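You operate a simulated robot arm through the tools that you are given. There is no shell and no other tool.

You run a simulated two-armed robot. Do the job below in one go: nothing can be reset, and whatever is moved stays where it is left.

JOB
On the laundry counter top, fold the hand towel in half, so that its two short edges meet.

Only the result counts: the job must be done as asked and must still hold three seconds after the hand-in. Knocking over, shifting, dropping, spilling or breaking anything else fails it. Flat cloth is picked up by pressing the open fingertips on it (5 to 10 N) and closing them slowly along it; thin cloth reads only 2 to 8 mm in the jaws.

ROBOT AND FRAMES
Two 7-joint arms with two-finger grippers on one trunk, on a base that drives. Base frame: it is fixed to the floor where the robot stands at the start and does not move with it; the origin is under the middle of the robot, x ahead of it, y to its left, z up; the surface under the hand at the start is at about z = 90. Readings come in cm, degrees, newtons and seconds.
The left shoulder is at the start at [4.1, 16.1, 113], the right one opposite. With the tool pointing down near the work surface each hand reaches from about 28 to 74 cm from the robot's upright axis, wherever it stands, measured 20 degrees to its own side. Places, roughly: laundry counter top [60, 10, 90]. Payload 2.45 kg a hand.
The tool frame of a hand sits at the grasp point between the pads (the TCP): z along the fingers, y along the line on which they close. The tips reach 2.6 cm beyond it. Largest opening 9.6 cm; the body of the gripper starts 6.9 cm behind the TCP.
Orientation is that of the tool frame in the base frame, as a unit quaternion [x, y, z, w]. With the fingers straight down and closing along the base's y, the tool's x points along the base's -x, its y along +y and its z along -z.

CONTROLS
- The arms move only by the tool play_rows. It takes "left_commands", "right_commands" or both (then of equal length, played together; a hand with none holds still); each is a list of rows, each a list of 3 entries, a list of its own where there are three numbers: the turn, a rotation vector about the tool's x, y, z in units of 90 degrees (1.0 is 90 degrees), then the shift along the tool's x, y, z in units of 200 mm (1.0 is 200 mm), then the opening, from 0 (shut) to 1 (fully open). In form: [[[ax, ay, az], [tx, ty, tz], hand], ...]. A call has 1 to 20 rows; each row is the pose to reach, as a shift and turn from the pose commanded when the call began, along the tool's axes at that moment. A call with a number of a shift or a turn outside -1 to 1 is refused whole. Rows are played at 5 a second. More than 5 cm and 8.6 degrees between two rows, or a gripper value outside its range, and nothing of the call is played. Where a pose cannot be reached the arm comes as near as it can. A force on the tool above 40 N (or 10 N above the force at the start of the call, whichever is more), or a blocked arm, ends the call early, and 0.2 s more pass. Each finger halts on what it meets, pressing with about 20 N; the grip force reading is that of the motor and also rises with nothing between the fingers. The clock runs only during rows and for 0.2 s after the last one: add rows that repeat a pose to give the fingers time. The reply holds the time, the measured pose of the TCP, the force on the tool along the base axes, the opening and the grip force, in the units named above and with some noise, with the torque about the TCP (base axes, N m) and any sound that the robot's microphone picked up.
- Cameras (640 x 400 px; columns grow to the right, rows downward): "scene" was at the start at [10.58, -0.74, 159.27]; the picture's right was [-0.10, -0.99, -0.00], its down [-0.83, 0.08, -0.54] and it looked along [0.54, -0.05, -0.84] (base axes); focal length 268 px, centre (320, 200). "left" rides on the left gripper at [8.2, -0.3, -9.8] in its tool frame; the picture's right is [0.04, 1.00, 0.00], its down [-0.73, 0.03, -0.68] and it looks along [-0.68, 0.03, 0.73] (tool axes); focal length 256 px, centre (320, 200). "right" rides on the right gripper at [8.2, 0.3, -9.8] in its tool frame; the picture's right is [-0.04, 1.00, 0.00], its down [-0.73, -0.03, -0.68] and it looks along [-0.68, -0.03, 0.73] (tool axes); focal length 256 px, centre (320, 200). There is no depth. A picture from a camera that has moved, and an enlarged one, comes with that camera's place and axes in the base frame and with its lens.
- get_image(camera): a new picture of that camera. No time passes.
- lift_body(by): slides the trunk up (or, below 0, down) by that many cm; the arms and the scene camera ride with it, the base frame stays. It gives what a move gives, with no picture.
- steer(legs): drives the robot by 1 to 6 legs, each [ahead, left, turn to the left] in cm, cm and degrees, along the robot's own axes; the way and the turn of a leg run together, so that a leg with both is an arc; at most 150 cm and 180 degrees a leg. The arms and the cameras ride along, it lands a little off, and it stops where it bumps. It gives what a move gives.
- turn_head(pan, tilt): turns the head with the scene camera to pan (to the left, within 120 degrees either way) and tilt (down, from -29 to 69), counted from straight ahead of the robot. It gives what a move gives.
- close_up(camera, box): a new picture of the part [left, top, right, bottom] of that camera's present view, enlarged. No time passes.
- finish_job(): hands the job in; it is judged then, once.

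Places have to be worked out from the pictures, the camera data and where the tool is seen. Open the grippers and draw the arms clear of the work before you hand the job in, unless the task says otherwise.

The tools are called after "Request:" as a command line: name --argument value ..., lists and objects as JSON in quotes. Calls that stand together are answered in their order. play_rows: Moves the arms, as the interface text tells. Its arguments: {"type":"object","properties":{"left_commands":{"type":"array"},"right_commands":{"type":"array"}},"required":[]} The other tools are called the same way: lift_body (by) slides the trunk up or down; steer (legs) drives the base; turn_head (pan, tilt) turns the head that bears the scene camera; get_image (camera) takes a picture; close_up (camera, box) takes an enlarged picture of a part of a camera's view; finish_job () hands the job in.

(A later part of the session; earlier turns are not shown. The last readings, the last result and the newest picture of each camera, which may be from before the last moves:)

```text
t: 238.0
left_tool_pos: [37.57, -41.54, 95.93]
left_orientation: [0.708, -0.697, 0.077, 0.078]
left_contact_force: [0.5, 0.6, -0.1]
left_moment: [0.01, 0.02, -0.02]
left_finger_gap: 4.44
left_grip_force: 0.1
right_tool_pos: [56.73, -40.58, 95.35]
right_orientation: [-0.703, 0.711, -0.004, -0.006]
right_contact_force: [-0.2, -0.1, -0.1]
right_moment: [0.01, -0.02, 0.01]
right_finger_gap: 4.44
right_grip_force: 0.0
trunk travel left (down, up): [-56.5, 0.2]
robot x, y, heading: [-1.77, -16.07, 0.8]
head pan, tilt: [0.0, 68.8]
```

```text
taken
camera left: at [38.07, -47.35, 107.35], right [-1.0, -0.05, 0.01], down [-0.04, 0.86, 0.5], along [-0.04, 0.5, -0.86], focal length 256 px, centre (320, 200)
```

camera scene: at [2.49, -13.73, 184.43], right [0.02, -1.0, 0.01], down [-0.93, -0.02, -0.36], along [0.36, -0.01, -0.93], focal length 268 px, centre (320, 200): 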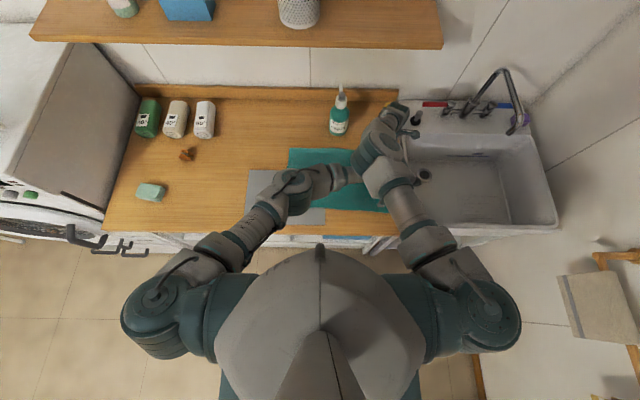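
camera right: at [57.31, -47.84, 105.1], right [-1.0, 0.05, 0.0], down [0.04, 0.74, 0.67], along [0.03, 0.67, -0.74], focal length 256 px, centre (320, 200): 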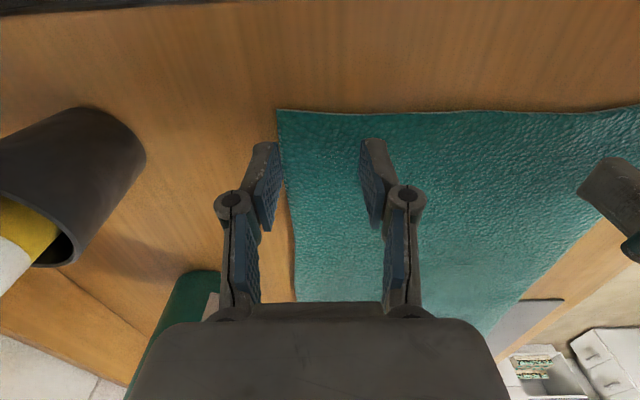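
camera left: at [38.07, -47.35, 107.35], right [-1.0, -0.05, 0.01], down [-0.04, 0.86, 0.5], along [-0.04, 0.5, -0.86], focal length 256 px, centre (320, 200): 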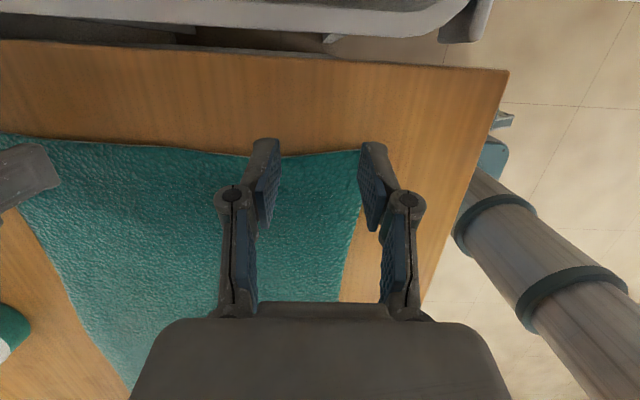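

The left fingertips are over the corner now. I lower both hands to just above contact.

Request:
play_rows --left_commands '[[[0, 0, 0], [-0.009, 0, 0.04], 0.46], [[0, 0, 0], [-0.018, 0, 0.08], 0.46], [[0, 0, 0], [-0.027, 0, 0.122], 0.46], [[0, 0, 0], [-0.027, 0, 0.122], 0.46], [[0, 0, 0], [-0.027, 0, 0.122], 0.46]]' --right_commands '[[[0, 0, 0], [0.007, 0, 0.04], 0.46], [[0, 0, 0], [0.014, 0, 0.08], 0.46], [[0, 0, 0], [0.02, 0, 0.1125], 0.46], [[0, 0, 0], [0.02, 0, 0.1125], 0.46], [[0, 0, 0], [0.02, 0, 0.1125], 0.46]]'

Request:
get_image --camera "left"

Request:
get_image --camera "right"

```text
t: 239.2
left_tool_pos: [37.78, -41.48, 93.57]
left_orientation: [0.709, -0.697, 0.076, 0.078]
left_contact_force: [0.0, 0.1, -0.3]
left_moment: [0.01, 0.0, 0.04]
left_finger_gap: 4.42
left_grip_force: 0.1
right_tool_pos: [56.82, -41.14, 93.02]
right_orientation: [-0.704, 0.71, -0.004, -0.006]
right_contact_force: [-0.4, 1.1, 0.3]
right_moment: [-0.01, 0.01, -0.01]
right_finger_gap: 4.4
right_grip_force: 0.1
trunk travel left (down, up): [-56.5, 0.2]
robot x, y, heading: [-1.9, -16.26, 0.9]
head pan, tilt: [0.0, 68.8]
```

```text
taken
camera left: at [38.14, -47.36, 104.83], right [-1.0, -0.06, 0.01], down [-0.04, 0.86, 0.5], along [-0.04, 0.5, -0.86], focal length 256 px, centre (320, 200)
```

left: 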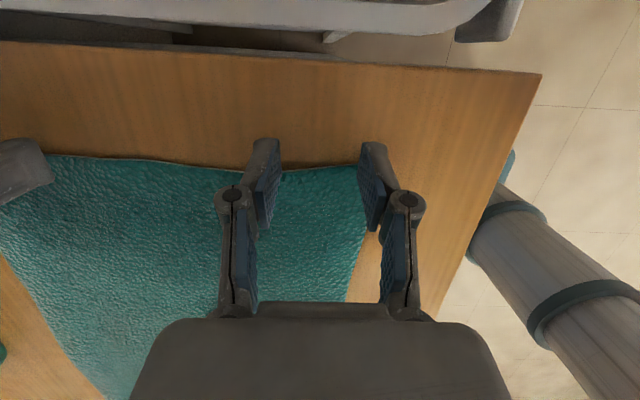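

```text
taken
camera right: at [56.46, -49.07, 103.03], right [-1.0, 0.05, 0.0], down [0.04, 0.74, 0.67], along [0.03, 0.67, -0.74], focal length 256 px, centre (320, 200)
```

right: 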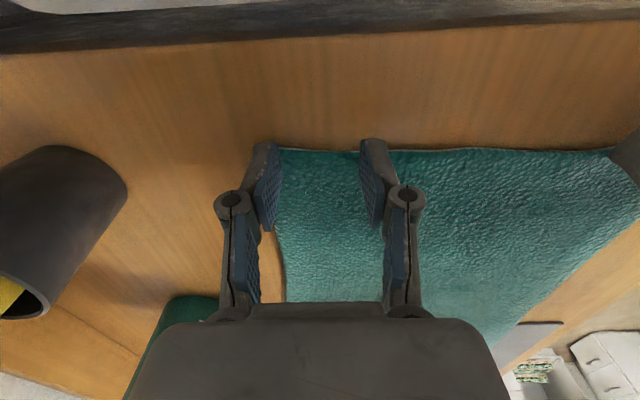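

Both fingertip pairs are over the corners. I press down in small steps and watch the force.

Request:
play_rows --left_commands '[[[0, 0, 0], [-0.003, 0, 0.012], 0.46], [[0, 0, 0], [-0.006, 0, 0.024], 0.46], [[0, 0, 0], [-0.006, 0, 0.024], 0.46]]' --right_commands '[[[0, 0, 0], [0, 0, 0.01], 0.46], [[0, 0, 0], [0, 0, 0.02], 0.46], [[0, 0, 0], [0, 0, 0.02], 0.46]]'

```text
t: 240.0
left_tool_pos: [37.66, -41.42, 93.09]
left_orientation: [0.708, -0.697, 0.078, 0.079]
left_contact_force: [1.0, 0.1, 0.5]
left_moment: [0.01, -0.04, -0.03]
left_finger_gap: 4.43
left_grip_force: 0.2
right_tool_pos: [56.68, -41.12, 92.78]
right_orientation: [-0.704, 0.71, -0.005, -0.006]
right_contact_force: [0.2, 0.5, 8.5]
right_moment: [0.07, -0.03, -0.01]
right_finger_gap: 4.39
right_grip_force: 0.1
trunk travel left (down, up): [-56.5, 0.2]
robot x, y, heading: [-1.76, -16.05, 0.8]
head pan, tilt: [0.0, 68.8]
```

The right hand presses with 8.5 N; the left isn't touching yet. I lower the left a little more.

Request:
play_rows --left_commands '[[[0, 0, 0], [-0.0022, 0, 0.01], 0.46], [[0, 0, 0], [-0.0033, 0, 0.015], 0.46], [[0, 0, 0], [-0.0033, 0, 0.015], 0.46]]'

```text
t: 240.8
left_tool_pos: [37.6, -41.41, 93.1]
left_orientation: [0.708, -0.697, 0.078, 0.078]
left_contact_force: [1.1, 0.2, 0.8]
left_moment: [0.01, -0.07, -0.03]
left_finger_gap: 4.43
left_grip_force: 0.2
right_tool_pos: [56.68, -41.09, 92.77]
right_orientation: [-0.704, 0.71, -0.003, -0.006]
right_contact_force: [-0.3, -0.1, 10.6]
right_moment: [0.08, 0.09, -0.02]
right_finger_gap: 4.43
right_grip_force: 5.9
trunk travel left (down, up): [-56.5, 0.2]
robot x, y, heading: [-1.78, -16.45, 0.9]
head pan, tilt: [0.0, 68.8]
```

The left hand hasn't moved down though it reports almost no force; I command it further down and ease the right a touch.

Request:
play_rows --left_commands '[[[0, 0, 0], [-0.0022, 0, 0.01], 0.46], [[0, 0, 0], [-0.0044, 0, 0.02], 0.46], [[0, 0, 0], [-0.0044, 0, 0.02], 0.46], [[0, 0, 0], [-0.0044, 0, 0.02], 0.46]]' --right_commands '[[[0, 0, 0], [0, 0, -0.002], 0.46], [[0, 0, 0], [0, 0, -0.003], 0.46], [[0, 0, 0], [0, 0, -0.003], 0.46], [[0, 0, 0], [0, 0, -0.003], 0.46]]'

Request:
get_image --camera "left"

```text
t: 241.8
left_tool_pos: [37.62, -41.43, 93.15]
left_orientation: [0.708, -0.697, 0.078, 0.078]
left_contact_force: [1.1, 0.2, 1.2]
left_moment: [-0.01, -0.02, -0.03]
left_finger_gap: 4.46
left_grip_force: 0.1
left hand out of reach, approached as far as the arm can: row 1, 2, 3, 4
right_tool_pos: [56.67, -41.05, 92.77]
right_orientation: [-0.705, 0.71, -0.005, -0.006]
right_contact_force: [-0.9, 0.7, 8.9]
right_moment: [0.04, 0.11, -0.01]
right_finger_gap: 4.4
right_grip_force: 0.1
trunk travel left (down, up): [-56.5, 0.2]
robot x, y, heading: [-1.94, -16.02, 0.8]
head pan, tilt: [0.0, 68.8]
```

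```text
taken
camera left: at [38.04, -47.3, 104.45], right [-1.0, -0.05, 0.01], down [-0.04, 0.86, 0.5], along [-0.04, 0.5, -0.86], focal length 256 px, centre (320, 200)
```

left: 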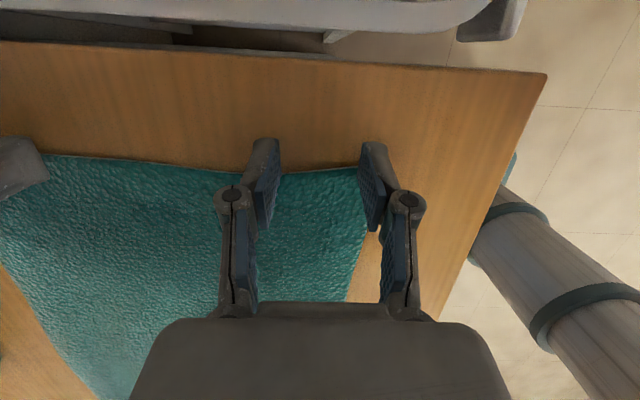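

The left arm is at its lower limit relative to the raised shoulders. I raise both hands 3 cm and lower the trunk 3 cm to give the left arm room.

Request:
play_rows --left_commands '[[[0, 0, 0], [0.011, 0, -0.05], 0.46], [[0, 0, 0], [0.022, 0, -0.1], 0.46], [[0, 0, 0], [0.033, 0, -0.146], 0.46], [[0, 0, 0], [0.033, 0, -0.146], 0.46]]' --right_commands '[[[0, 0, 0], [0, 0, -0.05], 0.46], [[0, 0, 0], [0, 0, -0.1], 0.46], [[0, 0, 0], [0, 0, -0.15], 0.46], [[0, 0, 0], [0, 0, -0.15], 0.46]]'

Request:
lift_body --by -3

Request:
play_rows --left_commands '[[[0, 0, 0], [0, 0, 0], 0.46], [[0, 0, 0], [0, 0, 0], 0.46], [[0, 0, 0], [0, 0, 0], 0.46], [[0, 0, 0], [0, 0, 0], 0.46], [[0, 0, 0], [0, 0, 0], 0.46], [[0, 0, 0], [0, 0, 0], 0.46], [[0, 0, 0], [0, 0, 0], 0.46], [[0, 0, 0], [0, 0, 0], 0.46], [[0, 0, 0], [0, 0, 0], 0.46], [[0, 0, 0], [0, 0, 0], 0.46]]'

```text
t: 242.8
left_tool_pos: [37.67, -41.41, 95.98]
left_orientation: [0.708, -0.697, 0.077, 0.078]
left_contact_force: [0.7, -0.2, 0.2]
left_moment: [0.01, 0.03, -0.01]
left_finger_gap: 4.42
left_grip_force: 0.0
right_tool_pos: [56.81, -41.07, 95.63]
right_orientation: [-0.704, 0.71, -0.004, -0.006]
right_contact_force: [0.7, -0.5, 0.1]
right_moment: [0.0, -0.01, 0.01]
right_finger_gap: 4.41
right_grip_force: 0.0
trunk travel left (down, up): [-56.5, 0.2]
robot x, y, heading: [-1.89, -16.34, 0.8]
head pan, tilt: [0.0, 68.8]
```

```text
t: 243.6
left_tool_pos: [37.55, -41.4, 93.08]
left_orientation: [0.708, -0.698, 0.078, 0.077]
left_contact_force: [0.2, -0.8, 0.2]
left_moment: [0.02, -0.04, 0.04]
left_finger_gap: 4.43
left_grip_force: 0.1
right_tool_pos: [56.67, -41.09, 92.8]
right_orientation: [-0.703, 0.711, -0.005, -0.005]
right_contact_force: [0.5, -0.5, 4.1]
right_moment: [-0.01, 0.01, -0.02]
right_finger_gap: 4.42
right_grip_force: 0.1
trunk travel left (down, up): [-53.5, 3.2]
robot x, y, heading: [-1.72, -15.97, 0.6]
head pan, tilt: [0.0, 68.8]
```

```text
t: 245.8
left_tool_pos: [37.66, -41.53, 93.11]
left_orientation: [0.708, -0.698, 0.076, 0.077]
left_contact_force: [0.7, -0.1, 1.0]
left_moment: [0.0, 0.01, 0.02]
left_finger_gap: 4.43
left_grip_force: 0.0
right_tool_pos: [56.75, -41.02, 92.82]
right_orientation: [-0.704, 0.711, -0.004, -0.006]
right_contact_force: [-0.5, 0.1, 10.2]
right_moment: [0.05, 0.09, -0.01]
right_finger_gap: 4.4
right_grip_force: 5.7
trunk travel left (down, up): [-53.5, 3.2]
robot x, y, heading: [-1.8, -16.44, 0.8]
head pan, tilt: [0.0, 68.8]
```

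Now the left should have room. I lower it in small steps until it presses.

Request:
play_rows --left_commands '[[[0, 0, 0], [-0.0011, 0, 0.005], 0.46], [[0, 0, 0], [-0.0022, 0, 0.01], 0.46], [[0, 0, 0], [-0.0022, 0, 0.01], 0.46]]' --right_commands '[[[0, 0, 0], [0, 0, -0.002], 0.46], [[0, 0, 0], [0, 0, -0.003], 0.46], [[0, 0, 0], [0, 0, -0.003], 0.46]]'

Request:
play_rows --left_commands '[[[0, 0, 0], [-0.0011, 0, 0.005], 0.46], [[0, 0, 0], [-0.0022, 0, 0.01], 0.46], [[0, 0, 0], [-0.0022, 0, 0.01], 0.46]]'

```text
t: 246.6
left_tool_pos: [37.45, -41.63, 93.01]
left_orientation: [0.708, -0.697, 0.077, 0.078]
left_contact_force: [1.3, 0.1, 7.0]
left_moment: [0.06, 0.19, -0.02]
left_finger_gap: 4.3
left_grip_force: 0.0
right_tool_pos: [56.67, -41.05, 92.89]
right_orientation: [-0.704, 0.71, -0.004, -0.005]
right_contact_force: [-0.9, 0.5, 3.8]
right_moment: [0.02, 0.0, 0.03]
right_finger_gap: 4.42
right_grip_force: 0.1
trunk travel left (down, up): [-53.5, 3.2]
robot x, y, heading: [-1.77, -16.27, 0.8]
head pan, tilt: [0.0, 68.8]
```

```text
t: 247.4
left_tool_pos: [37.63, -41.52, 92.73]
left_orientation: [0.709, -0.697, 0.079, 0.076]
left_contact_force: [6.1, 0.3, 17.9]
left_moment: [0.14, -0.42, -0.08]
left_finger_gap: 4.06
left_grip_force: 9.3
right_tool_pos: [56.81, -41.03, 92.81]
right_orientation: [-0.704, 0.71, -0.004, -0.006]
right_contact_force: [-1.0, 1.1, 3.5]
right_moment: [0.04, -0.01, 0.0]
right_finger_gap: 4.44
right_grip_force: 0.0
trunk travel left (down, up): [-53.5, 3.2]
robot x, y, heading: [-1.93, -16.07, 0.6]
head pan, tilt: [0.0, 68.8]
```

Left over-pressed at 18 N, so I ease it up to about 8 N and add a little on the right; then both are close to the recommended pressure.

Request:
play_rows --left_commands '[[[0, 0, 0], [0.001, 0, -0.005], 0.46], [[0, 0, 0], [0.002, 0, -0.009], 0.46], [[0, 0, 0], [0.002, 0, -0.009], 0.46]]' --right_commands '[[[0, 0, 0], [0, 0, 0.001], 0.46], [[0, 0, 0], [0, 0, 0.002], 0.46], [[0, 0, 0], [0, 0, 0.002], 0.46]]'

```text
t: 248.2
left_tool_pos: [37.52, -41.36, 92.84]
left_orientation: [0.708, -0.698, 0.076, 0.078]
left_contact_force: [1.1, 1.0, 4.2]
left_moment: [0.08, 0.06, -0.03]
left_finger_gap: 4.26
left_grip_force: 0.1
right_tool_pos: [56.73, -41.1, 92.94]
right_orientation: [-0.704, 0.71, -0.004, -0.005]
right_contact_force: [-0.4, -0.2, 4.9]
right_moment: [0.02, -0.04, 0.03]
right_finger_gap: 4.47
right_grip_force: 0.1
trunk travel left (down, up): [-53.5, 3.2]
robot x, y, heading: [-1.54, -16.13, 0.9]
head pan, tilt: [0.0, 68.8]
```

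Forces are 4–5 N on both. I add a hair of pressure and close both grippers slowly along the edge.

Request:
play_rows --left_commands '[[[0, 0, 0], [-0.0007, 0, 0.003], 0.46], [[0, 0, 0], [-0.0007, 0, 0.003], 0.43], [[0, 0, 0], [-0.0007, 0, 0.003], 0.4], [[0, 0, 0], [-0.0007, 0, 0.003], 0.37], [[0, 0, 0], [-0.0007, 0, 0.003], 0.34], [[0, 0, 0], [-0.0007, 0, 0.003], 0.31], [[0, 0, 0], [-0.0007, 0, 0.003], 0.28], [[0, 0, 0], [-0.0007, 0, 0.003], 0.25], [[0, 0, 0], [-0.0007, 0, 0.003], 0.22], [[0, 0, 0], [-0.0007, 0, 0.003], 0.19], [[0, 0, 0], [-0.0007, 0, 0.003], 0.16], [[0, 0, 0], [-0.0007, 0, 0.003], 0.13], [[0, 0, 0], [-0.0007, 0, 0.003], 0.1], [[0, 0, 0], [-0.0007, 0, 0.003], 0.07], [[0, 0, 0], [-0.0007, 0, 0.003], 0.04], [[0, 0, 0], [-0.0007, 0, 0.003], 0.02], [[0, 0, 0], [-0.0007, 0, 0.003], 0.0], [[0, 0, 0], [-0.0007, 0, 0.003], 0.0], [[0, 0, 0], [-0.0007, 0, 0.003], 0.0]]' --right_commands '[[[0, 0, 0], [0, 0, 0.0015], 0.46], [[0, 0, 0], [0, 0, 0.0015], 0.43], [[0, 0, 0], [0, 0, 0.0015], 0.4], [[0, 0, 0], [0, 0, 0.0015], 0.37], [[0, 0, 0], [0, 0, 0.0015], 0.34], [[0, 0, 0], [0, 0, 0.0015], 0.31], [[0, 0, 0], [0, 0, 0.0015], 0.28], [[0, 0, 0], [0, 0, 0.0015], 0.25], [[0, 0, 0], [0, 0, 0.0015], 0.22], [[0, 0, 0], [0, 0, 0.0015], 0.19], [[0, 0, 0], [0, 0, 0.0015], 0.16], [[0, 0, 0], [0, 0, 0.0015], 0.13], [[0, 0, 0], [0, 0, 0.0015], 0.1], [[0, 0, 0], [0, 0, 0.0015], 0.07], [[0, 0, 0], [0, 0, 0.0015], 0.04], [[0, 0, 0], [0, 0, 0.0015], 0.02], [[0, 0, 0], [0, 0, 0.0015], 0.0], [[0, 0, 0], [0, 0, 0.0015], 0.0], [[0, 0, 0], [0, 0, 0.0015], 0.0]]'

Request:
get_image --camera "left"

Request:
get_image --camera "right"

```text
t: 252.2
left_tool_pos: [37.47, -41.43, 92.88]
left_orientation: [0.708, -0.697, 0.078, 0.078]
left_contact_force: [4.8, -0.9, 25.1]
left_moment: [0.13, -0.07, -0.05]
left_finger_gap: 0.0
left_grip_force: 20.1
right_tool_pos: [56.69, -41.12, 92.9]
right_orientation: [-0.704, 0.71, -0.005, -0.005]
right_contact_force: [-0.5, -1.1, 5.3]
right_moment: [0.04, -0.03, 0.01]
right_finger_gap: 0.43
right_grip_force: 19.7
trunk travel left (down, up): [-53.5, 3.2]
robot x, y, heading: [-2.07, -16.49, 0.6]
head pan, tilt: [0.0, 68.8]
```

```text
taken
camera left: at [37.97, -47.27, 104.27], right [-1.0, -0.05, 0.01], down [-0.04, 0.86, 0.5], along [-0.04, 0.5, -0.86], focal length 256 px, centre (320, 200)
```

left: 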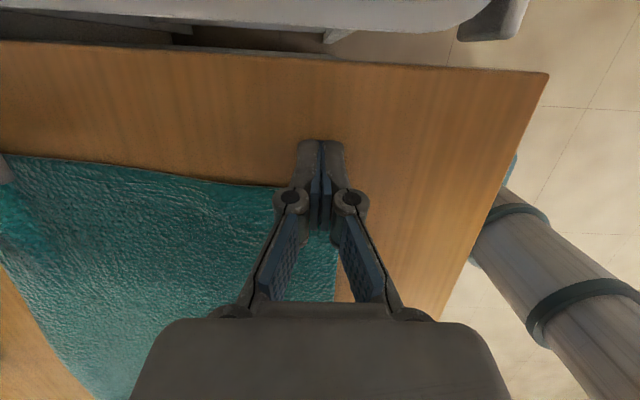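

```text
taken
camera right: at [56.34, -49.04, 102.81], right [-1.0, 0.05, 0.0], down [0.04, 0.74, 0.67], along [0.03, 0.67, -0.74], focal length 256 px, centre (320, 200)
```

right: 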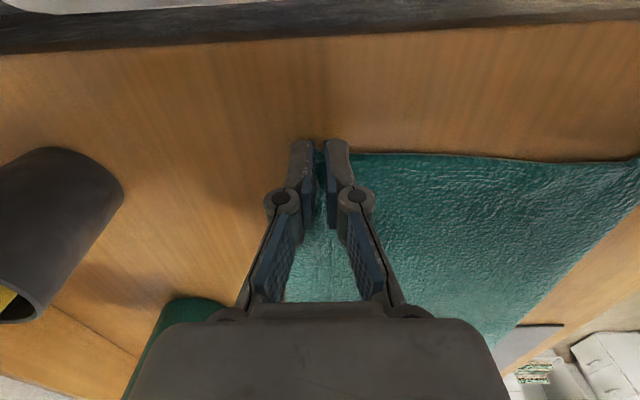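

The right hand has the cloth (gap 4.3 mm), but the left closed on nothing. I lift the left hand, open it and look at where its corner lies now.

Request:
play_rows --left_commands '[[[0, 0, 0], [0.011, 0, -0.05], 0.0], [[0, 0, 0], [0.022, 0, -0.1], 0.1], [[0, 0, 0], [0.033, 0, -0.15], 0.3], [[0, 0, 0], [0.044, 0, -0.2], 0.46], [[0, 0, 0], [0.044, 0, -0.2], 0.46]]'

Request:
get_image --camera "left"

```text
t: 253.4
left_tool_pos: [37.43, -41.3, 96.5]
left_orientation: [0.709, -0.697, 0.074, 0.078]
left_contact_force: [0.3, -0.1, 0.1]
left_moment: [-0.02, 0.0, 0.0]
left_finger_gap: 4.42
left_grip_force: 0.0
right_tool_pos: [57.06, -41.28, 93.11]
right_orientation: [-0.704, 0.71, -0.006, -0.004]
right_contact_force: [0.7, 1.2, 0.3]
right_moment: [0.05, -0.02, 0.0]
right_finger_gap: 0.41
right_grip_force: 20.0
trunk travel left (down, up): [-53.5, 3.2]
robot x, y, heading: [-1.86, -15.86, 0.8]
head pan, tilt: [0.0, 68.8]
```

```text
taken
camera left: at [38.02, -47.22, 107.86], right [-1.0, -0.06, 0.02], down [-0.04, 0.86, 0.51], along [-0.04, 0.51, -0.86], focal length 256 px, centre (320, 200)
```

left: 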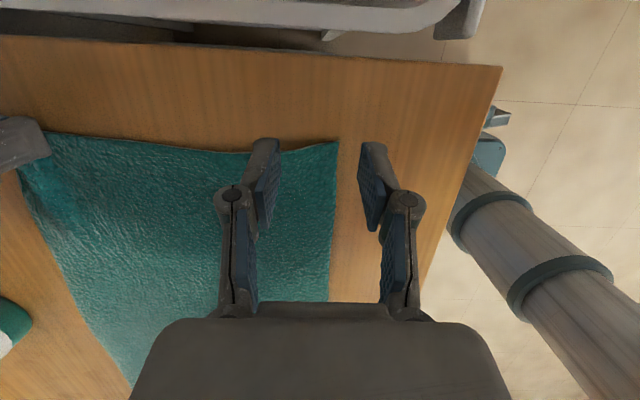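

The near corner got pulled to (36.1,-41.7), so the near finger was off the cloth. I shift the left hand 2 cm farther in x and lower it again.

Request:
play_rows --left_commands '[[[0, 0, 0], [-0.01, -0.05, 0], 0.46], [[0, 0, 0], [-0.015, -0.1, 0], 0.46], [[0, 0, 0], [-0.026, -0.1, 0.05], 0.46], [[0, 0, 0], [-0.037, -0.1, 0.1], 0.46], [[0, 0, 0], [-0.048, -0.1, 0.15], 0.46], [[0, 0, 0], [-0.051, -0.1, 0.163], 0.46], [[0, 0, 0], [-0.051, -0.1, 0.163], 0.46]]'

Request:
get_image --camera "left"

```text
t: 255.0
left_tool_pos: [39.71, -40.99, 93.52]
left_orientation: [0.709, -0.697, 0.078, 0.077]
left_contact_force: [0.0, 0.3, 0.0]
left_moment: [0.0, -0.01, 0.0]
left_finger_gap: 4.4
left_grip_force: 0.0
right_tool_pos: [56.56, -40.86, 92.8]
right_orientation: [-0.704, 0.71, -0.005, -0.005]
right_contact_force: [0.7, 3.7, 14.8]
right_moment: [0.19, -0.05, 0.01]
right_finger_gap: 0.39
right_grip_force: 19.6
trunk travel left (down, up): [-53.5, 3.2]
robot x, y, heading: [-2.02, -16.5, 0.5]
head pan, tilt: [0.0, 68.8]
```

```text
taken
camera left: at [40.05, -46.9, 104.85], right [-1.0, -0.06, 0.01], down [-0.04, 0.86, 0.5], along [-0.04, 0.5, -0.86], focal length 256 px, centre (320, 200)
```

left: 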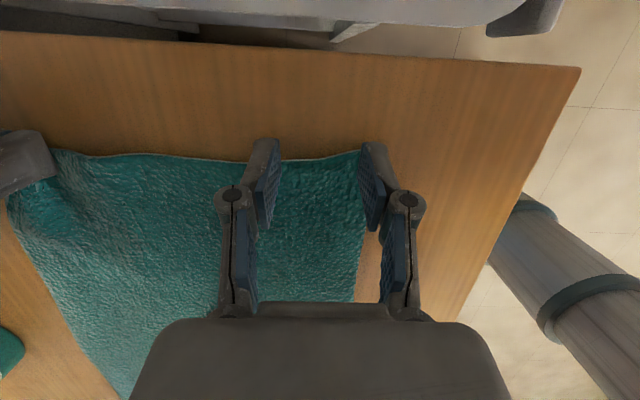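

Left fingers now straddle cloth near the corner. I lower to contact.

Request:
play_rows --left_commands '[[[0, 0, 0], [-0.0022, 0, 0.01], 0.46], [[0, 0, 0], [-0.0045, 0, 0.02], 0.46], [[0, 0, 0], [-0.0045, 0, 0.02], 0.46]]'

```text
t: 255.8
left_tool_pos: [39.53, -41.13, 93.11]
left_orientation: [0.708, -0.698, 0.078, 0.077]
left_contact_force: [0.1, -1.1, 2.1]
left_moment: [0.06, -0.02, -0.01]
left_finger_gap: 4.48
left_grip_force: 0.0
right_tool_pos: [56.72, -40.99, 92.74]
right_orientation: [-0.704, 0.71, -0.004, -0.005]
right_contact_force: [-1.6, 2.9, 10.7]
right_moment: [0.18, 0.0, 0.03]
right_finger_gap: 0.43
right_grip_force: 20.1
trunk travel left (down, up): [-53.5, 3.2]
robot x, y, heading: [-1.9, -16.08, 0.6]
head pan, tilt: [0.0, 68.8]
```

2 N now; I add 0.1 cm and close slowly again, easing up slightly toward the end since closing makes the tips reach lower.

Request:
play_rows --left_commands '[[[0, 0, 0], [-0.0011, 0, 0.005], 0.46], [[0, 0, 0], [-0.0011, 0, 0.005], 0.46], [[0, 0, 0], [-0.0011, 0, 0.005], 0.43], [[0, 0, 0], [-0.0011, 0, 0.005], 0.4], [[0, 0, 0], [-0.0011, 0, 0.005], 0.37], [[0, 0, 0], [-0.0011, 0, 0.005], 0.34], [[0, 0, 0], [-0.0011, 0, 0.005], 0.31], [[0, 0, 0], [-0.0011, 0, 0.005], 0.28], [[0, 0, 0], [-0.0011, 0, 0.0045], 0.25], [[0, 0, 0], [-0.0011, 0, 0.004], 0.22], [[0, 0, 0], [-0.0011, 0, 0.0035], 0.19], [[0, 0, 0], [-0.0011, 0, 0.003], 0.16], [[0, 0, 0], [-0.0011, 0, 0.0025], 0.13], [[0, 0, 0], [-0.0011, 0, 0.002], 0.1], [[0, 0, 0], [-0.0011, 0, 0.002], 0.07], [[0, 0, 0], [-0.0011, 0, 0.002], 0.04], [[0, 0, 0], [-0.0011, 0, 0.002], 0.02], [[0, 0, 0], [-0.0011, 0, 0.002], 0.0], [[0, 0, 0], [-0.0011, 0, 0.002], 0.0], [[0, 0, 0], [-0.0011, 0, 0.002], 0.0]]'

Request:
get_image --camera "left"

```text
t: 260.0
left_tool_pos: [39.51, -41.05, 93.01]
left_orientation: [0.708, -0.697, 0.077, 0.078]
left_contact_force: [5.1, 1.0, 7.4]
left_moment: [0.04, -0.12, -0.04]
left_finger_gap: 0.43
left_grip_force: 20.5
right_tool_pos: [56.63, -41.08, 93.0]
right_orientation: [-0.704, 0.71, -0.004, -0.006]
right_contact_force: [-6.1, 0.6, 7.1]
right_moment: [0.07, 0.17, 0.06]
right_finger_gap: 0.45
right_grip_force: 20.2
trunk travel left (down, up): [-53.5, 3.2]
robot x, y, heading: [-1.84, -16.16, 0.8]
head pan, tilt: [0.0, 68.8]
```

```text
taken
camera left: at [40.01, -46.92, 104.35], right [-1.0, -0.05, 0.01], down [-0.04, 0.86, 0.5], along [-0.04, 0.5, -0.86], focal length 256 px, centre (320, 200)
```

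left: 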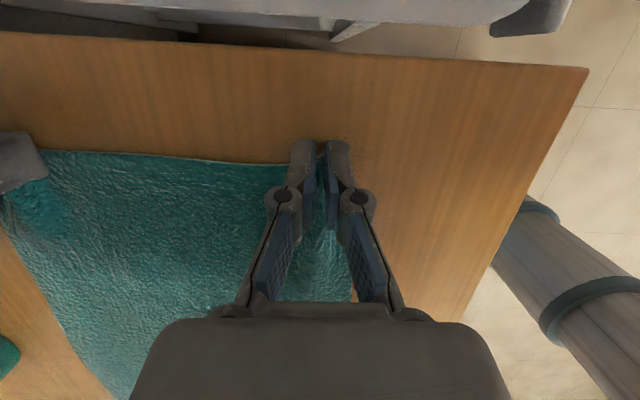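

Both hands hold the cloth now (gaps 4.3 and 4.5 mm, cloth taut between them). I lift both 4 cm with the arms and then 3 cm more with the trunk, and check.

Request:
play_rows --left_commands '[[[0, 0, 0], [0.007, 0, -0.03], 0.0], [[0, 0, 0], [0.016, 0, -0.07], 0.0], [[0, 0, 0], [0.025, 0, -0.11], 0.0], [[0, 0, 0], [0.034, 0, -0.15], 0.0], [[0, 0, 0], [0.045, 0, -0.2], 0.0], [[0, 0, 0], [0.045, 0, -0.2], 0.0]]' --right_commands '[[[0, 0, 0], [0, 0, -0.03], 0.0], [[0, 0, 0], [0, 0, -0.07], 0.0], [[0, 0, 0], [0, 0, -0.11], 0.0], [[0, 0, 0], [0, 0, -0.15], 0.0], [[0, 0, 0], [0, 0, -0.2], 0.0], [[0, 0, 0], [0, 0, -0.2], 0.0]]'

Request:
lift_body --by 3

Request:
get_image --camera "left"

Request:
get_image --camera "right"

Request:
get_image --camera "scene"

```text
t: 261.4
left_tool_pos: [39.67, -41.18, 97.21]
left_orientation: [0.708, -0.698, 0.076, 0.078]
left_contact_force: [5.7, 0.0, 0.8]
left_moment: [-0.02, -0.13, -0.04]
left_finger_gap: 0.38
left_grip_force: 20.2
right_tool_pos: [56.78, -40.99, 96.65]
right_orientation: [-0.704, 0.71, -0.004, -0.006]
right_contact_force: [-5.9, -0.7, -0.5]
right_moment: [0.02, 0.16, 0.02]
right_finger_gap: 0.43
right_grip_force: 20.2
trunk travel left (down, up): [-53.5, 3.2]
robot x, y, heading: [-1.95, -16.4, 0.8]
head pan, tilt: [0.0, 68.8]
```

```text
t: 262.1
left_tool_pos: [39.61, -41.09, 100.15]
left_orientation: [0.708, -0.697, 0.077, 0.079]
left_contact_force: [5.8, 0.4, -1.0]
left_moment: [0.01, -0.11, -0.02]
left_finger_gap: 0.42
left_grip_force: 20.2
right_tool_pos: [56.82, -41.01, 99.68]
right_orientation: [-0.704, 0.71, -0.004, -0.006]
right_contact_force: [-6.6, -0.2, -0.4]
right_moment: [0.02, 0.12, 0.07]
right_finger_gap: 0.43
right_grip_force: 20.5
trunk travel left (down, up): [-56.5, 0.2]
robot x, y, heading: [-1.9, -16.03, 1.0]
head pan, tilt: [0.0, 68.8]
```

```text
taken
camera left: at [40.1, -47.01, 111.43], right [-1.0, -0.06, 0.01], down [-0.04, 0.86, 0.5], along [-0.04, 0.5, -0.86], focal length 256 px, centre (320, 200)
```

left: 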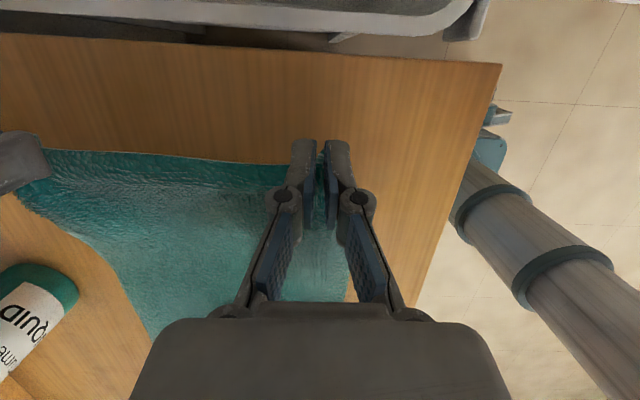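

```text
taken
camera right: at [56.48, -49.08, 109.62], right [-1.0, 0.05, 0.0], down [0.04, 0.74, 0.67], along [0.03, 0.67, -0.74], focal length 256 px, centre (320, 200)
```

right: 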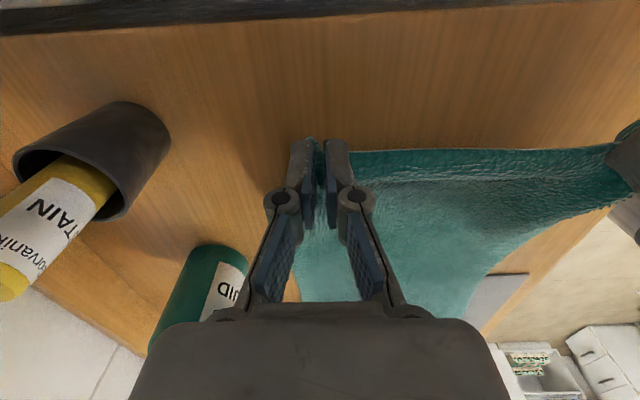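

```text
taken
camera scene: at [2.45, -16.38, 184.44], right [0.01, -1.0, 0.0], down [-0.93, -0.01, -0.36], along [0.36, 0.01, -0.93], focal length 268 px, centre (320, 200)
```

scene: 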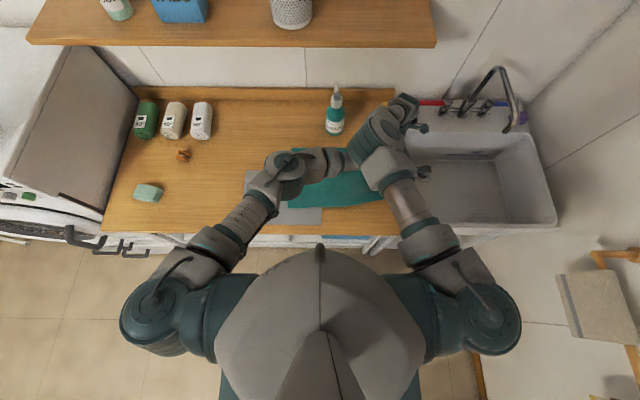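

The right edge is lifted cleanly and taut between both hands. Now I carry it left by driving the base sideways in short legs.

Request:
steer --legs '[[0, 2, 0], [0, 3, 0], [0, 3, 0], [0, 3, 0], [0, 2, 0]]'

Request:
get_image --camera "right"

Request:
get_image --camera "left"

```text
t: 264.6
left_tool_pos: [39.38, -27.98, 100.15]
left_orientation: [0.709, -0.696, 0.077, 0.078]
left_contact_force: [5.7, 0.3, -0.4]
left_moment: [0.01, -0.14, -0.09]
left_finger_gap: 0.39
left_grip_force: 19.6
right_tool_pos: [56.57, -27.78, 99.68]
right_orientation: [-0.705, 0.71, -0.004, -0.005]
right_contact_force: [-5.9, -1.2, 0.4]
right_moment: [-0.04, 0.14, 0.05]
right_finger_gap: 0.42
right_grip_force: 19.7
trunk travel left (down, up): [-56.5, 0.2]
robot x, y, heading: [-1.92, -3.3, 0.9]
head pan, tilt: [0.0, 68.8]
```

```text
taken
camera right: at [56.31, -35.89, 109.68], right [-1.0, 0.05, 0.0], down [0.04, 0.74, 0.67], along [0.03, 0.67, -0.74], focal length 256 px, centre (320, 200)
```

right: 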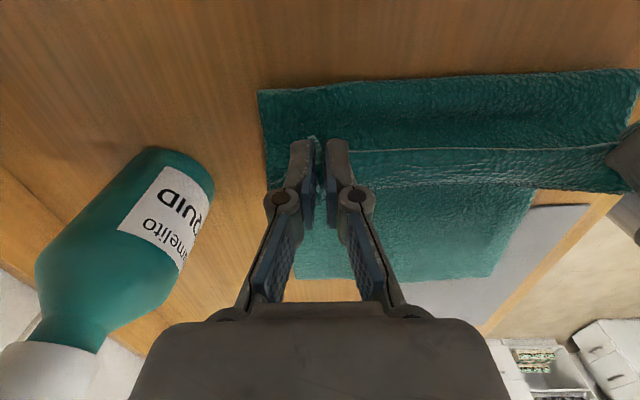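

```text
taken
camera left: at [39.93, -33.84, 111.47], right [-1.0, -0.06, 0.01], down [-0.04, 0.86, 0.5], along [-0.04, 0.5, -0.86], focal length 256 px, centre (320, 200)
```

left: 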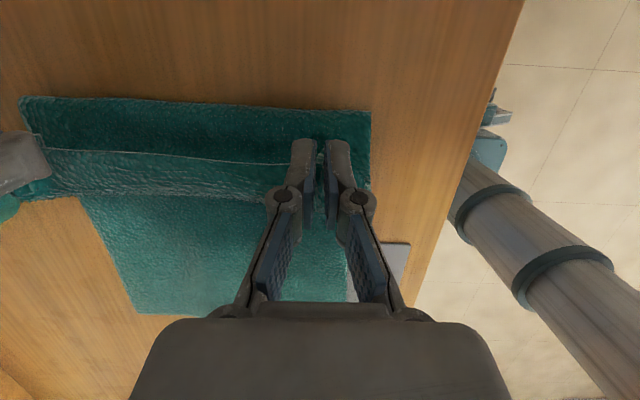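

The fold is forming well; the cloth bulges behind the lifted edge. I continue left in short legs.

Request:
steer --legs '[[0, 2, 0], [0, 3, 0], [0, 3, 0], [0, 3, 0], [0, 2, 0]]'

Request:
get_image --camera "right"

Request:
get_image --camera "left"

```text
t: 267.1
left_tool_pos: [38.99, -14.85, 100.31]
left_orientation: [0.709, -0.697, 0.078, 0.076]
left_contact_force: [5.0, 0.2, -0.5]
left_moment: [-0.02, -0.11, -0.02]
left_finger_gap: 0.43
left_grip_force: 19.7
right_tool_pos: [56.07, -14.74, 99.91]
right_orientation: [-0.704, 0.71, -0.006, -0.005]
right_contact_force: [-5.1, 0.3, 0.2]
right_moment: [0.01, 0.13, 0.03]
right_finger_gap: 0.42
right_grip_force: 19.8
trunk travel left (down, up): [-56.5, 0.2]
robot x, y, heading: [-2.4, 10.18, 0.6]
head pan, tilt: [0.0, 68.8]
```

```text
taken
camera right: at [55.77, -22.76, 109.89], right [-1.0, 0.05, 0.0], down [0.04, 0.74, 0.67], along [0.03, 0.67, -0.74], focal length 256 px, centre (320, 200)
```

right: 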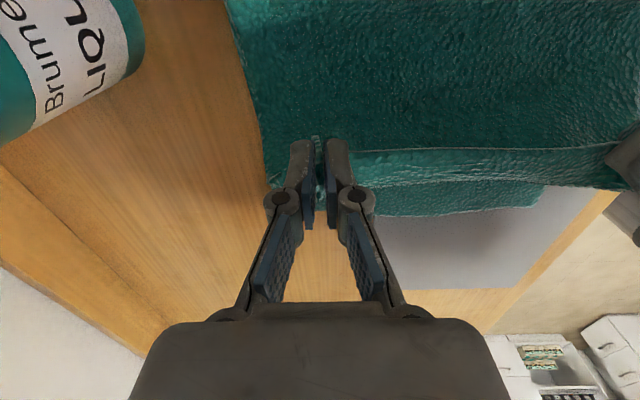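

```text
taken
camera left: at [39.4, -20.73, 111.63], right [-1.0, -0.06, 0.01], down [-0.04, 0.86, 0.5], along [-0.03, 0.5, -0.86], focal length 256 px, centre (320, 200)
```

left: 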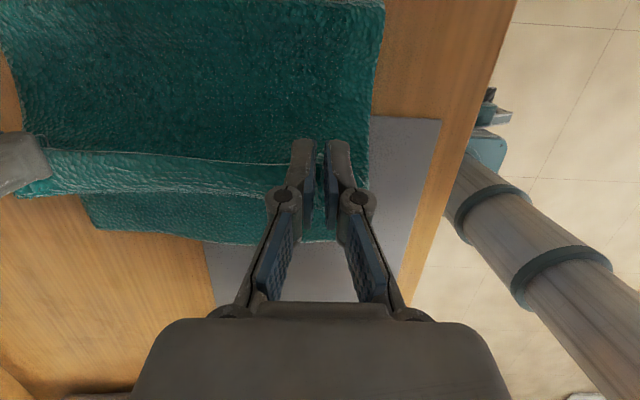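

Good progress. Let me measure precisely where the lower layer's left edge lies now, since lifting seems to have pulled it a little to the right.

Request:
close_up --camera "left" --box '[0, 130, 400, 380]'

Request:
close_up --camera "right" --box '[240, 120, 640, 370]'

```text
1.60 times, centred on (200, 255) of left
camera zoom: at [39.4, -20.73, 111.63], right [-1.0, -0.06, 0.01], down [-0.04, 0.86, 0.5], along [-0.03, 0.5, -0.86], focal length 410 px, centre (512, 112)
```

zoom: 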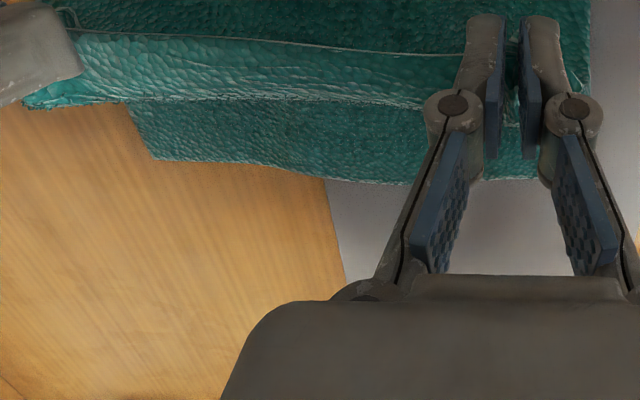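

```text
1.60 times, centred on (440, 245) of right
camera zoom: at [55.77, -22.76, 109.89], right [-1.0, 0.05, 0.0], down [0.04, 0.74, 0.67], along [0.03, 0.67, -0.74], focal length 410 px, centre (128, 128)
```

zoom: 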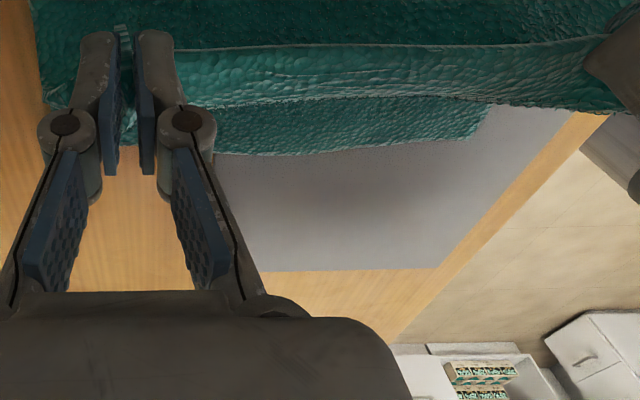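

The lower layer's left edge now lies at y≈-2.9 (x 34–61.6). To lay the hem flat rather than folded back, I want the fingers to tilt so they point right at release; I move on left and start tilting both hands about their wrists.

Request:
steer --legs '[[0, 2, 0], [0, 3, 0], [0, 2, 0]]'

Request:
play_rows --left_commands '[[[0, 0.06, 0], [0.1, 0, -0.01], 0.0], [[0, 0.12, 0], [0.2, 0, -0.02], 0.0], [[0, 0.18, 0], [0.295, 0, -0.045], 0.0], [[0, 0.18, 0], [0.295, 0, -0.045], 0.0]]' --right_commands '[[[0, 0.06, 0], [0.1, 0, -0.005], 0.0], [[0, 0.12, 0], [0.2, 0, -0.02], 0.0], [[0, 0.18, 0], [0.295, 0, -0.042], 0.0], [[0, 0.18, 0], [0.295, 0, -0.042], 0.0]]'

Request:
get_image --camera "scene"

Request:
get_image --camera "left"

```text
t: 268.7
left_tool_pos: [38.64, -7.69, 100.57]
left_orientation: [0.708, -0.697, 0.081, 0.076]
left_contact_force: [4.5, -0.5, 1.3]
left_moment: [-0.02, -0.09, -0.03]
left_finger_gap: 0.41
left_grip_force: 19.3
right_tool_pos: [55.58, -7.48, 100.23]
right_orientation: [-0.704, 0.71, -0.007, -0.004]
right_contact_force: [-4.9, -0.6, 0.3]
right_moment: [-0.04, 0.14, 0.04]
right_finger_gap: 0.41
right_grip_force: 20.2
trunk travel left (down, up): [-56.5, 0.2]
robot x, y, heading: [-2.68, 17.16, 0.9]
head pan, tilt: [0.0, 68.8]
```

```text
t: 269.7
left_tool_pos: [38.36, -13.47, 102.92]
left_orientation: [0.69, -0.68, 0.18, 0.171]
left_contact_force: [4.6, -0.1, -0.4]
left_moment: [0.01, -0.1, 0.0]
left_finger_gap: 0.41
left_grip_force: 20.1
right_tool_pos: [55.48, -13.45, 101.24]
right_orientation: [-0.696, 0.702, -0.107, -0.103]
right_contact_force: [-5.2, -0.1, 0.1]
right_moment: [-0.01, 0.15, 0.02]
right_finger_gap: 0.44
right_grip_force: 19.7
trunk travel left (down, up): [-56.5, 0.2]
robot x, y, heading: [-2.45, 17.11, 0.7]
head pan, tilt: [0.0, 68.8]
```

```text
taken
camera scene: at [1.97, 17.16, 184.44], right [0.02, -1.0, 0.0], down [-0.93, -0.01, -0.36], along [0.36, 0.01, -0.93], focal length 268 px, centre (320, 200)
```

scene: 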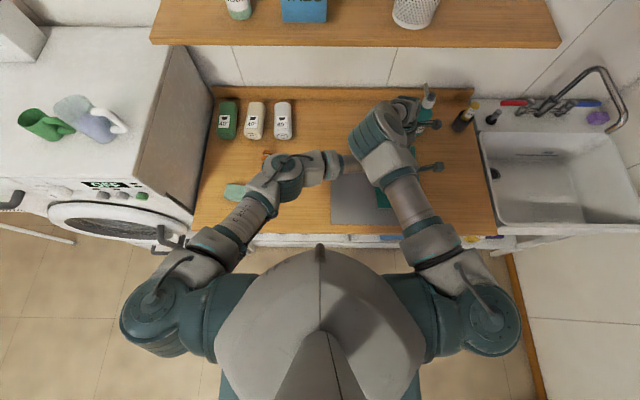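

```text
taken
camera left: at [38.66, -15.85, 115.33], right [-1.0, -0.05, 0.01], down [-0.05, 0.97, 0.24], along [-0.02, 0.24, -0.97], focal length 256 px, centre (320, 200)
```

left: 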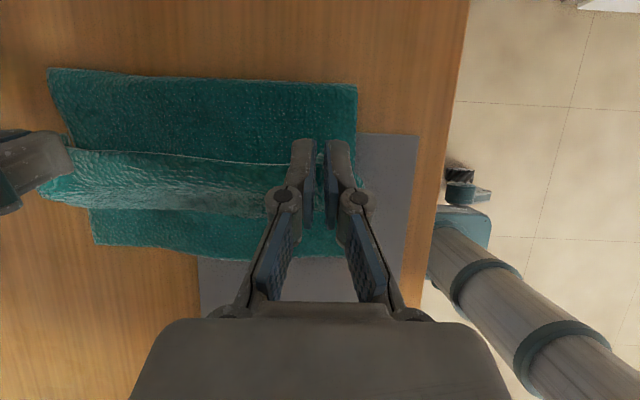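

Tilting works without any reach warnings (left 29°, right 17°). I continue: base further left, then tilt both hands more.

Request:
steer --legs '[[0, 2, 0], [0, 3, 0], [0, 3, 0]]'

Request:
play_rows --left_commands '[[[0, 0.075, 0], [0.123, 0, -0.007], 0.0], [[0, 0.15, 0], [0.245, 0, -0.029], 0.0], [[0, 0.225, 0], [0.363, 0, -0.065], 0.0], [[0, 0.225, 0], [0.363, 0, -0.065], 0.0]]' --right_commands '[[[0, 0.085, 0], [0.14, 0, -0.009], 0.0], [[0, 0.17, 0], [0.277, 0, -0.037], 0.0], [[0, 0.255, 0], [0.41, 0, -0.083], 0.0], [[0, 0.255, 0], [0.41, 0, -0.083], 0.0]]'

Request:
get_image --camera "left"

Request:
get_image --camera "right"

```text
t: 271.4
left_tool_pos: [38.29, -4.74, 103.0]
left_orientation: [0.69, -0.679, 0.182, 0.172]
left_contact_force: [6.4, -0.4, -0.3]
left_moment: [-0.01, -0.06, -0.02]
left_finger_gap: 0.42
left_grip_force: 19.5
right_tool_pos: [55.35, -4.71, 101.45]
right_orientation: [-0.696, 0.701, -0.109, -0.105]
right_contact_force: [-4.7, 1.1, 0.4]
right_moment: [-0.04, 0.17, 0.0]
right_finger_gap: 0.41
right_grip_force: 20.3
trunk travel left (down, up): [-56.5, 0.2]
robot x, y, heading: [-2.47, 25.29, 0.7]
head pan, tilt: [0.0, 68.8]
```

```text
t: 272.4
left_tool_pos: [37.9, -10.84, 107.59]
left_orientation: [0.647, -0.639, 0.301, 0.288]
left_contact_force: [5.0, 0.0, -1.2]
left_moment: [-0.06, -0.06, 0.03]
left_finger_gap: 0.41
left_grip_force: 19.5
right_tool_pos: [54.81, -12.37, 105.69]
right_orientation: [-0.661, 0.667, -0.246, -0.24]
right_contact_force: [-4.8, 0.6, 0.3]
right_moment: [-0.01, 0.15, -0.05]
right_finger_gap: 0.41
right_grip_force: 20.1
trunk travel left (down, up): [-56.5, 0.2]
robot x, y, heading: [-2.73, 25.07, 0.8]
head pan, tilt: [0.0, 68.8]
```

```text
taken
camera left: at [38.11, -8.79, 120.2], right [-1.0, -0.05, 0.02], down [-0.05, 0.99, -0.11], along [-0.01, -0.11, -0.99], focal length 256 px, centre (320, 200)
```

left: 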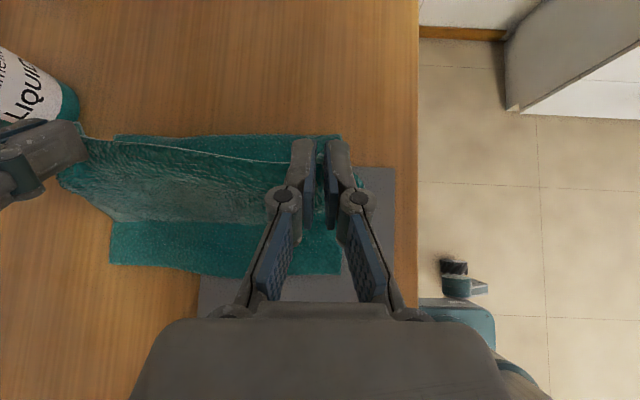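

```text
taken
camera right: at [54.52, -12.19, 118.41], right [-1.0, 0.04, -0.04], down [0.03, 1.0, 0.05], along [0.04, 0.04, -1.0], focal length 256 px, centre (320, 200)
```

right: 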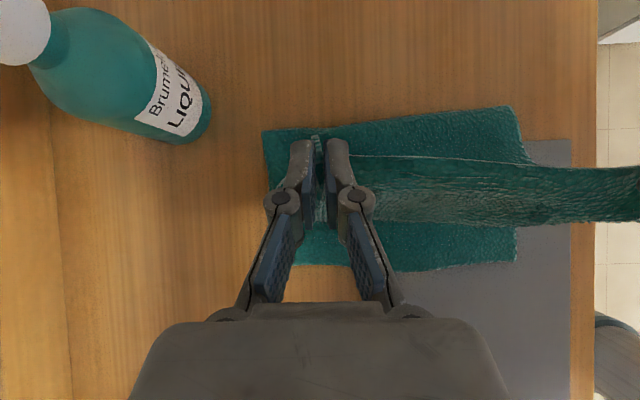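

The tilt continues fine (49° and 40°). From straight above, the lower layer's left edge is at y≈-3.5 to -4 and the fold line near y≈-19.5. I go further left, then tilt more while lowering.

Request:
steer --legs '[[0, 2, 0], [0, 3, 0], [0, 3, 0]]'

Request:
play_rows --left_commands '[[[0, 0.05, 0], [0.005, 0, 0.052], 0.0], [[0, 0.1, 0], [0.011, 0, 0.105], 0.0], [[0, 0.15, 0], [0.016, 0, 0.157], 0.0], [[0, 0.2, 0], [0.0215, 0, 0.21], 0.0], [[0, 0.2, 0], [0.0215, 0, 0.21], 0.0]]' --right_commands '[[[0, 0.07, 0], [0.046, 0, 0.052], 0.0], [[0, 0.14, 0], [0.093, 0, 0.104], 0.0], [[0, 0.21, 0], [0.14, 0, 0.156], 0.0], [[0, 0.278, 0], [0.186, 0, 0.208], 0.0], [[0, 0.278, 0], [0.186, 0, 0.208], 0.0]]'

Request:
get_image --camera "left"

Request:
get_image --camera "right"

Request:
get_image --camera "scene"

```text
t: 274.0
left_tool_pos: [37.79, -1.86, 107.83]
left_orientation: [0.646, -0.638, 0.302, 0.29]
left_contact_force: [5.3, 0.1, -0.6]
left_moment: [-0.04, -0.08, 0.05]
left_finger_gap: 0.42
left_grip_force: 20.3
right_tool_pos: [54.74, -3.39, 105.93]
right_orientation: [-0.66, 0.667, -0.247, -0.242]
right_contact_force: [-5.1, 0.5, 1.0]
right_moment: [0.01, 0.13, -0.07]
right_finger_gap: 0.42
right_grip_force: 20.4
trunk travel left (down, up): [-56.5, 0.2]
robot x, y, heading: [-2.84, 33.12, 1.0]
head pan, tilt: [0.0, 68.8]
```

```text
t: 275.2
left_tool_pos: [38.23, -6.18, 104.35]
left_orientation: [0.593, -0.587, 0.397, 0.381]
left_contact_force: [2.7, -0.7, 0.3]
left_moment: [0.03, -0.03, 0.07]
left_finger_gap: 0.41
left_grip_force: 19.7
left hand out of reach, approached as far as the arm can: row 4, 5
right_tool_pos: [54.58, -10.55, 104.8]
right_orientation: [-0.593, 0.602, -0.381, -0.376]
right_contact_force: [-2.0, 0.0, 0.1]
right_moment: [0.03, 0.05, -0.05]
right_finger_gap: 0.37
right_grip_force: 19.9
trunk travel left (down, up): [-56.5, 0.2]
robot x, y, heading: [-2.9, 33.27, 0.7]
head pan, tilt: [0.0, 68.8]
```

```text
taken
camera left: at [38.37, -0.36, 115.86], right [-1.0, -0.04, 0.02], down [-0.04, 0.91, -0.41], along [-0.01, -0.41, -0.91], focal length 256 px, centre (320, 200)
```

left: 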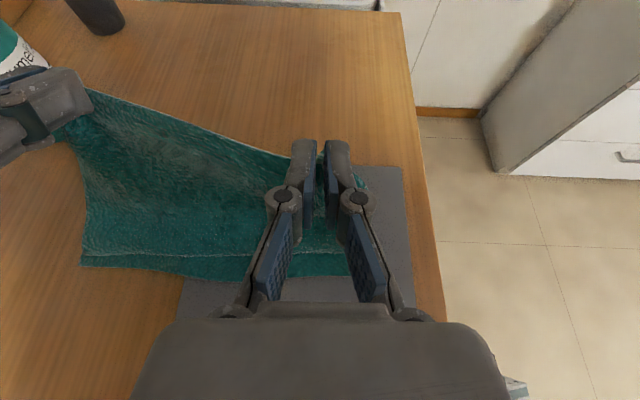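

```text
taken
camera right: at [54.2, -5.04, 116.35], right [-1.0, 0.02, -0.05], down [0.04, 0.93, -0.37], along [0.04, -0.38, -0.93], focal length 256 px, centre (320, 200)
```

right: 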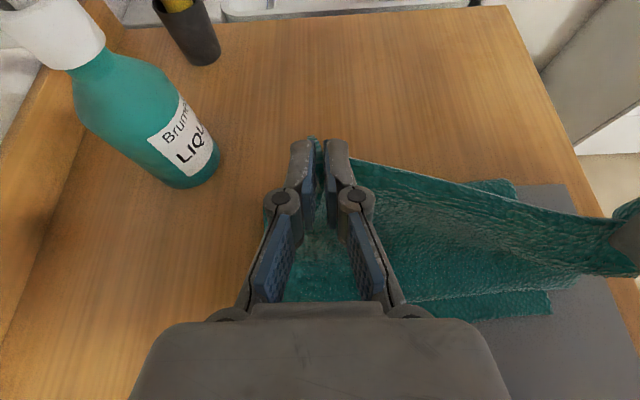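

```text
taken
camera scene: at [1.75, 32.91, 184.44], right [0.02, -1.0, 0.0], down [-0.93, -0.01, -0.36], along [0.36, 0.01, -0.93], focal length 268 px, centre (320, 200)
```

scene: 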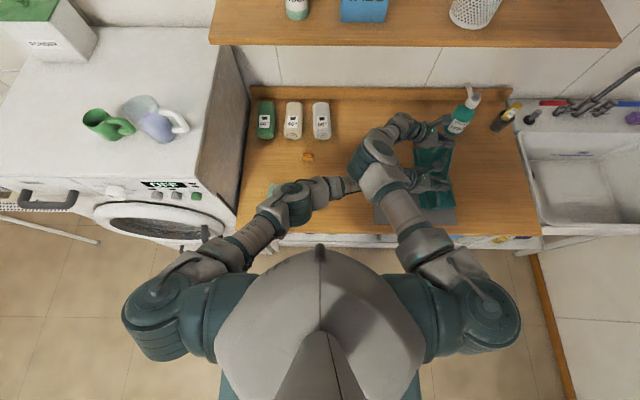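

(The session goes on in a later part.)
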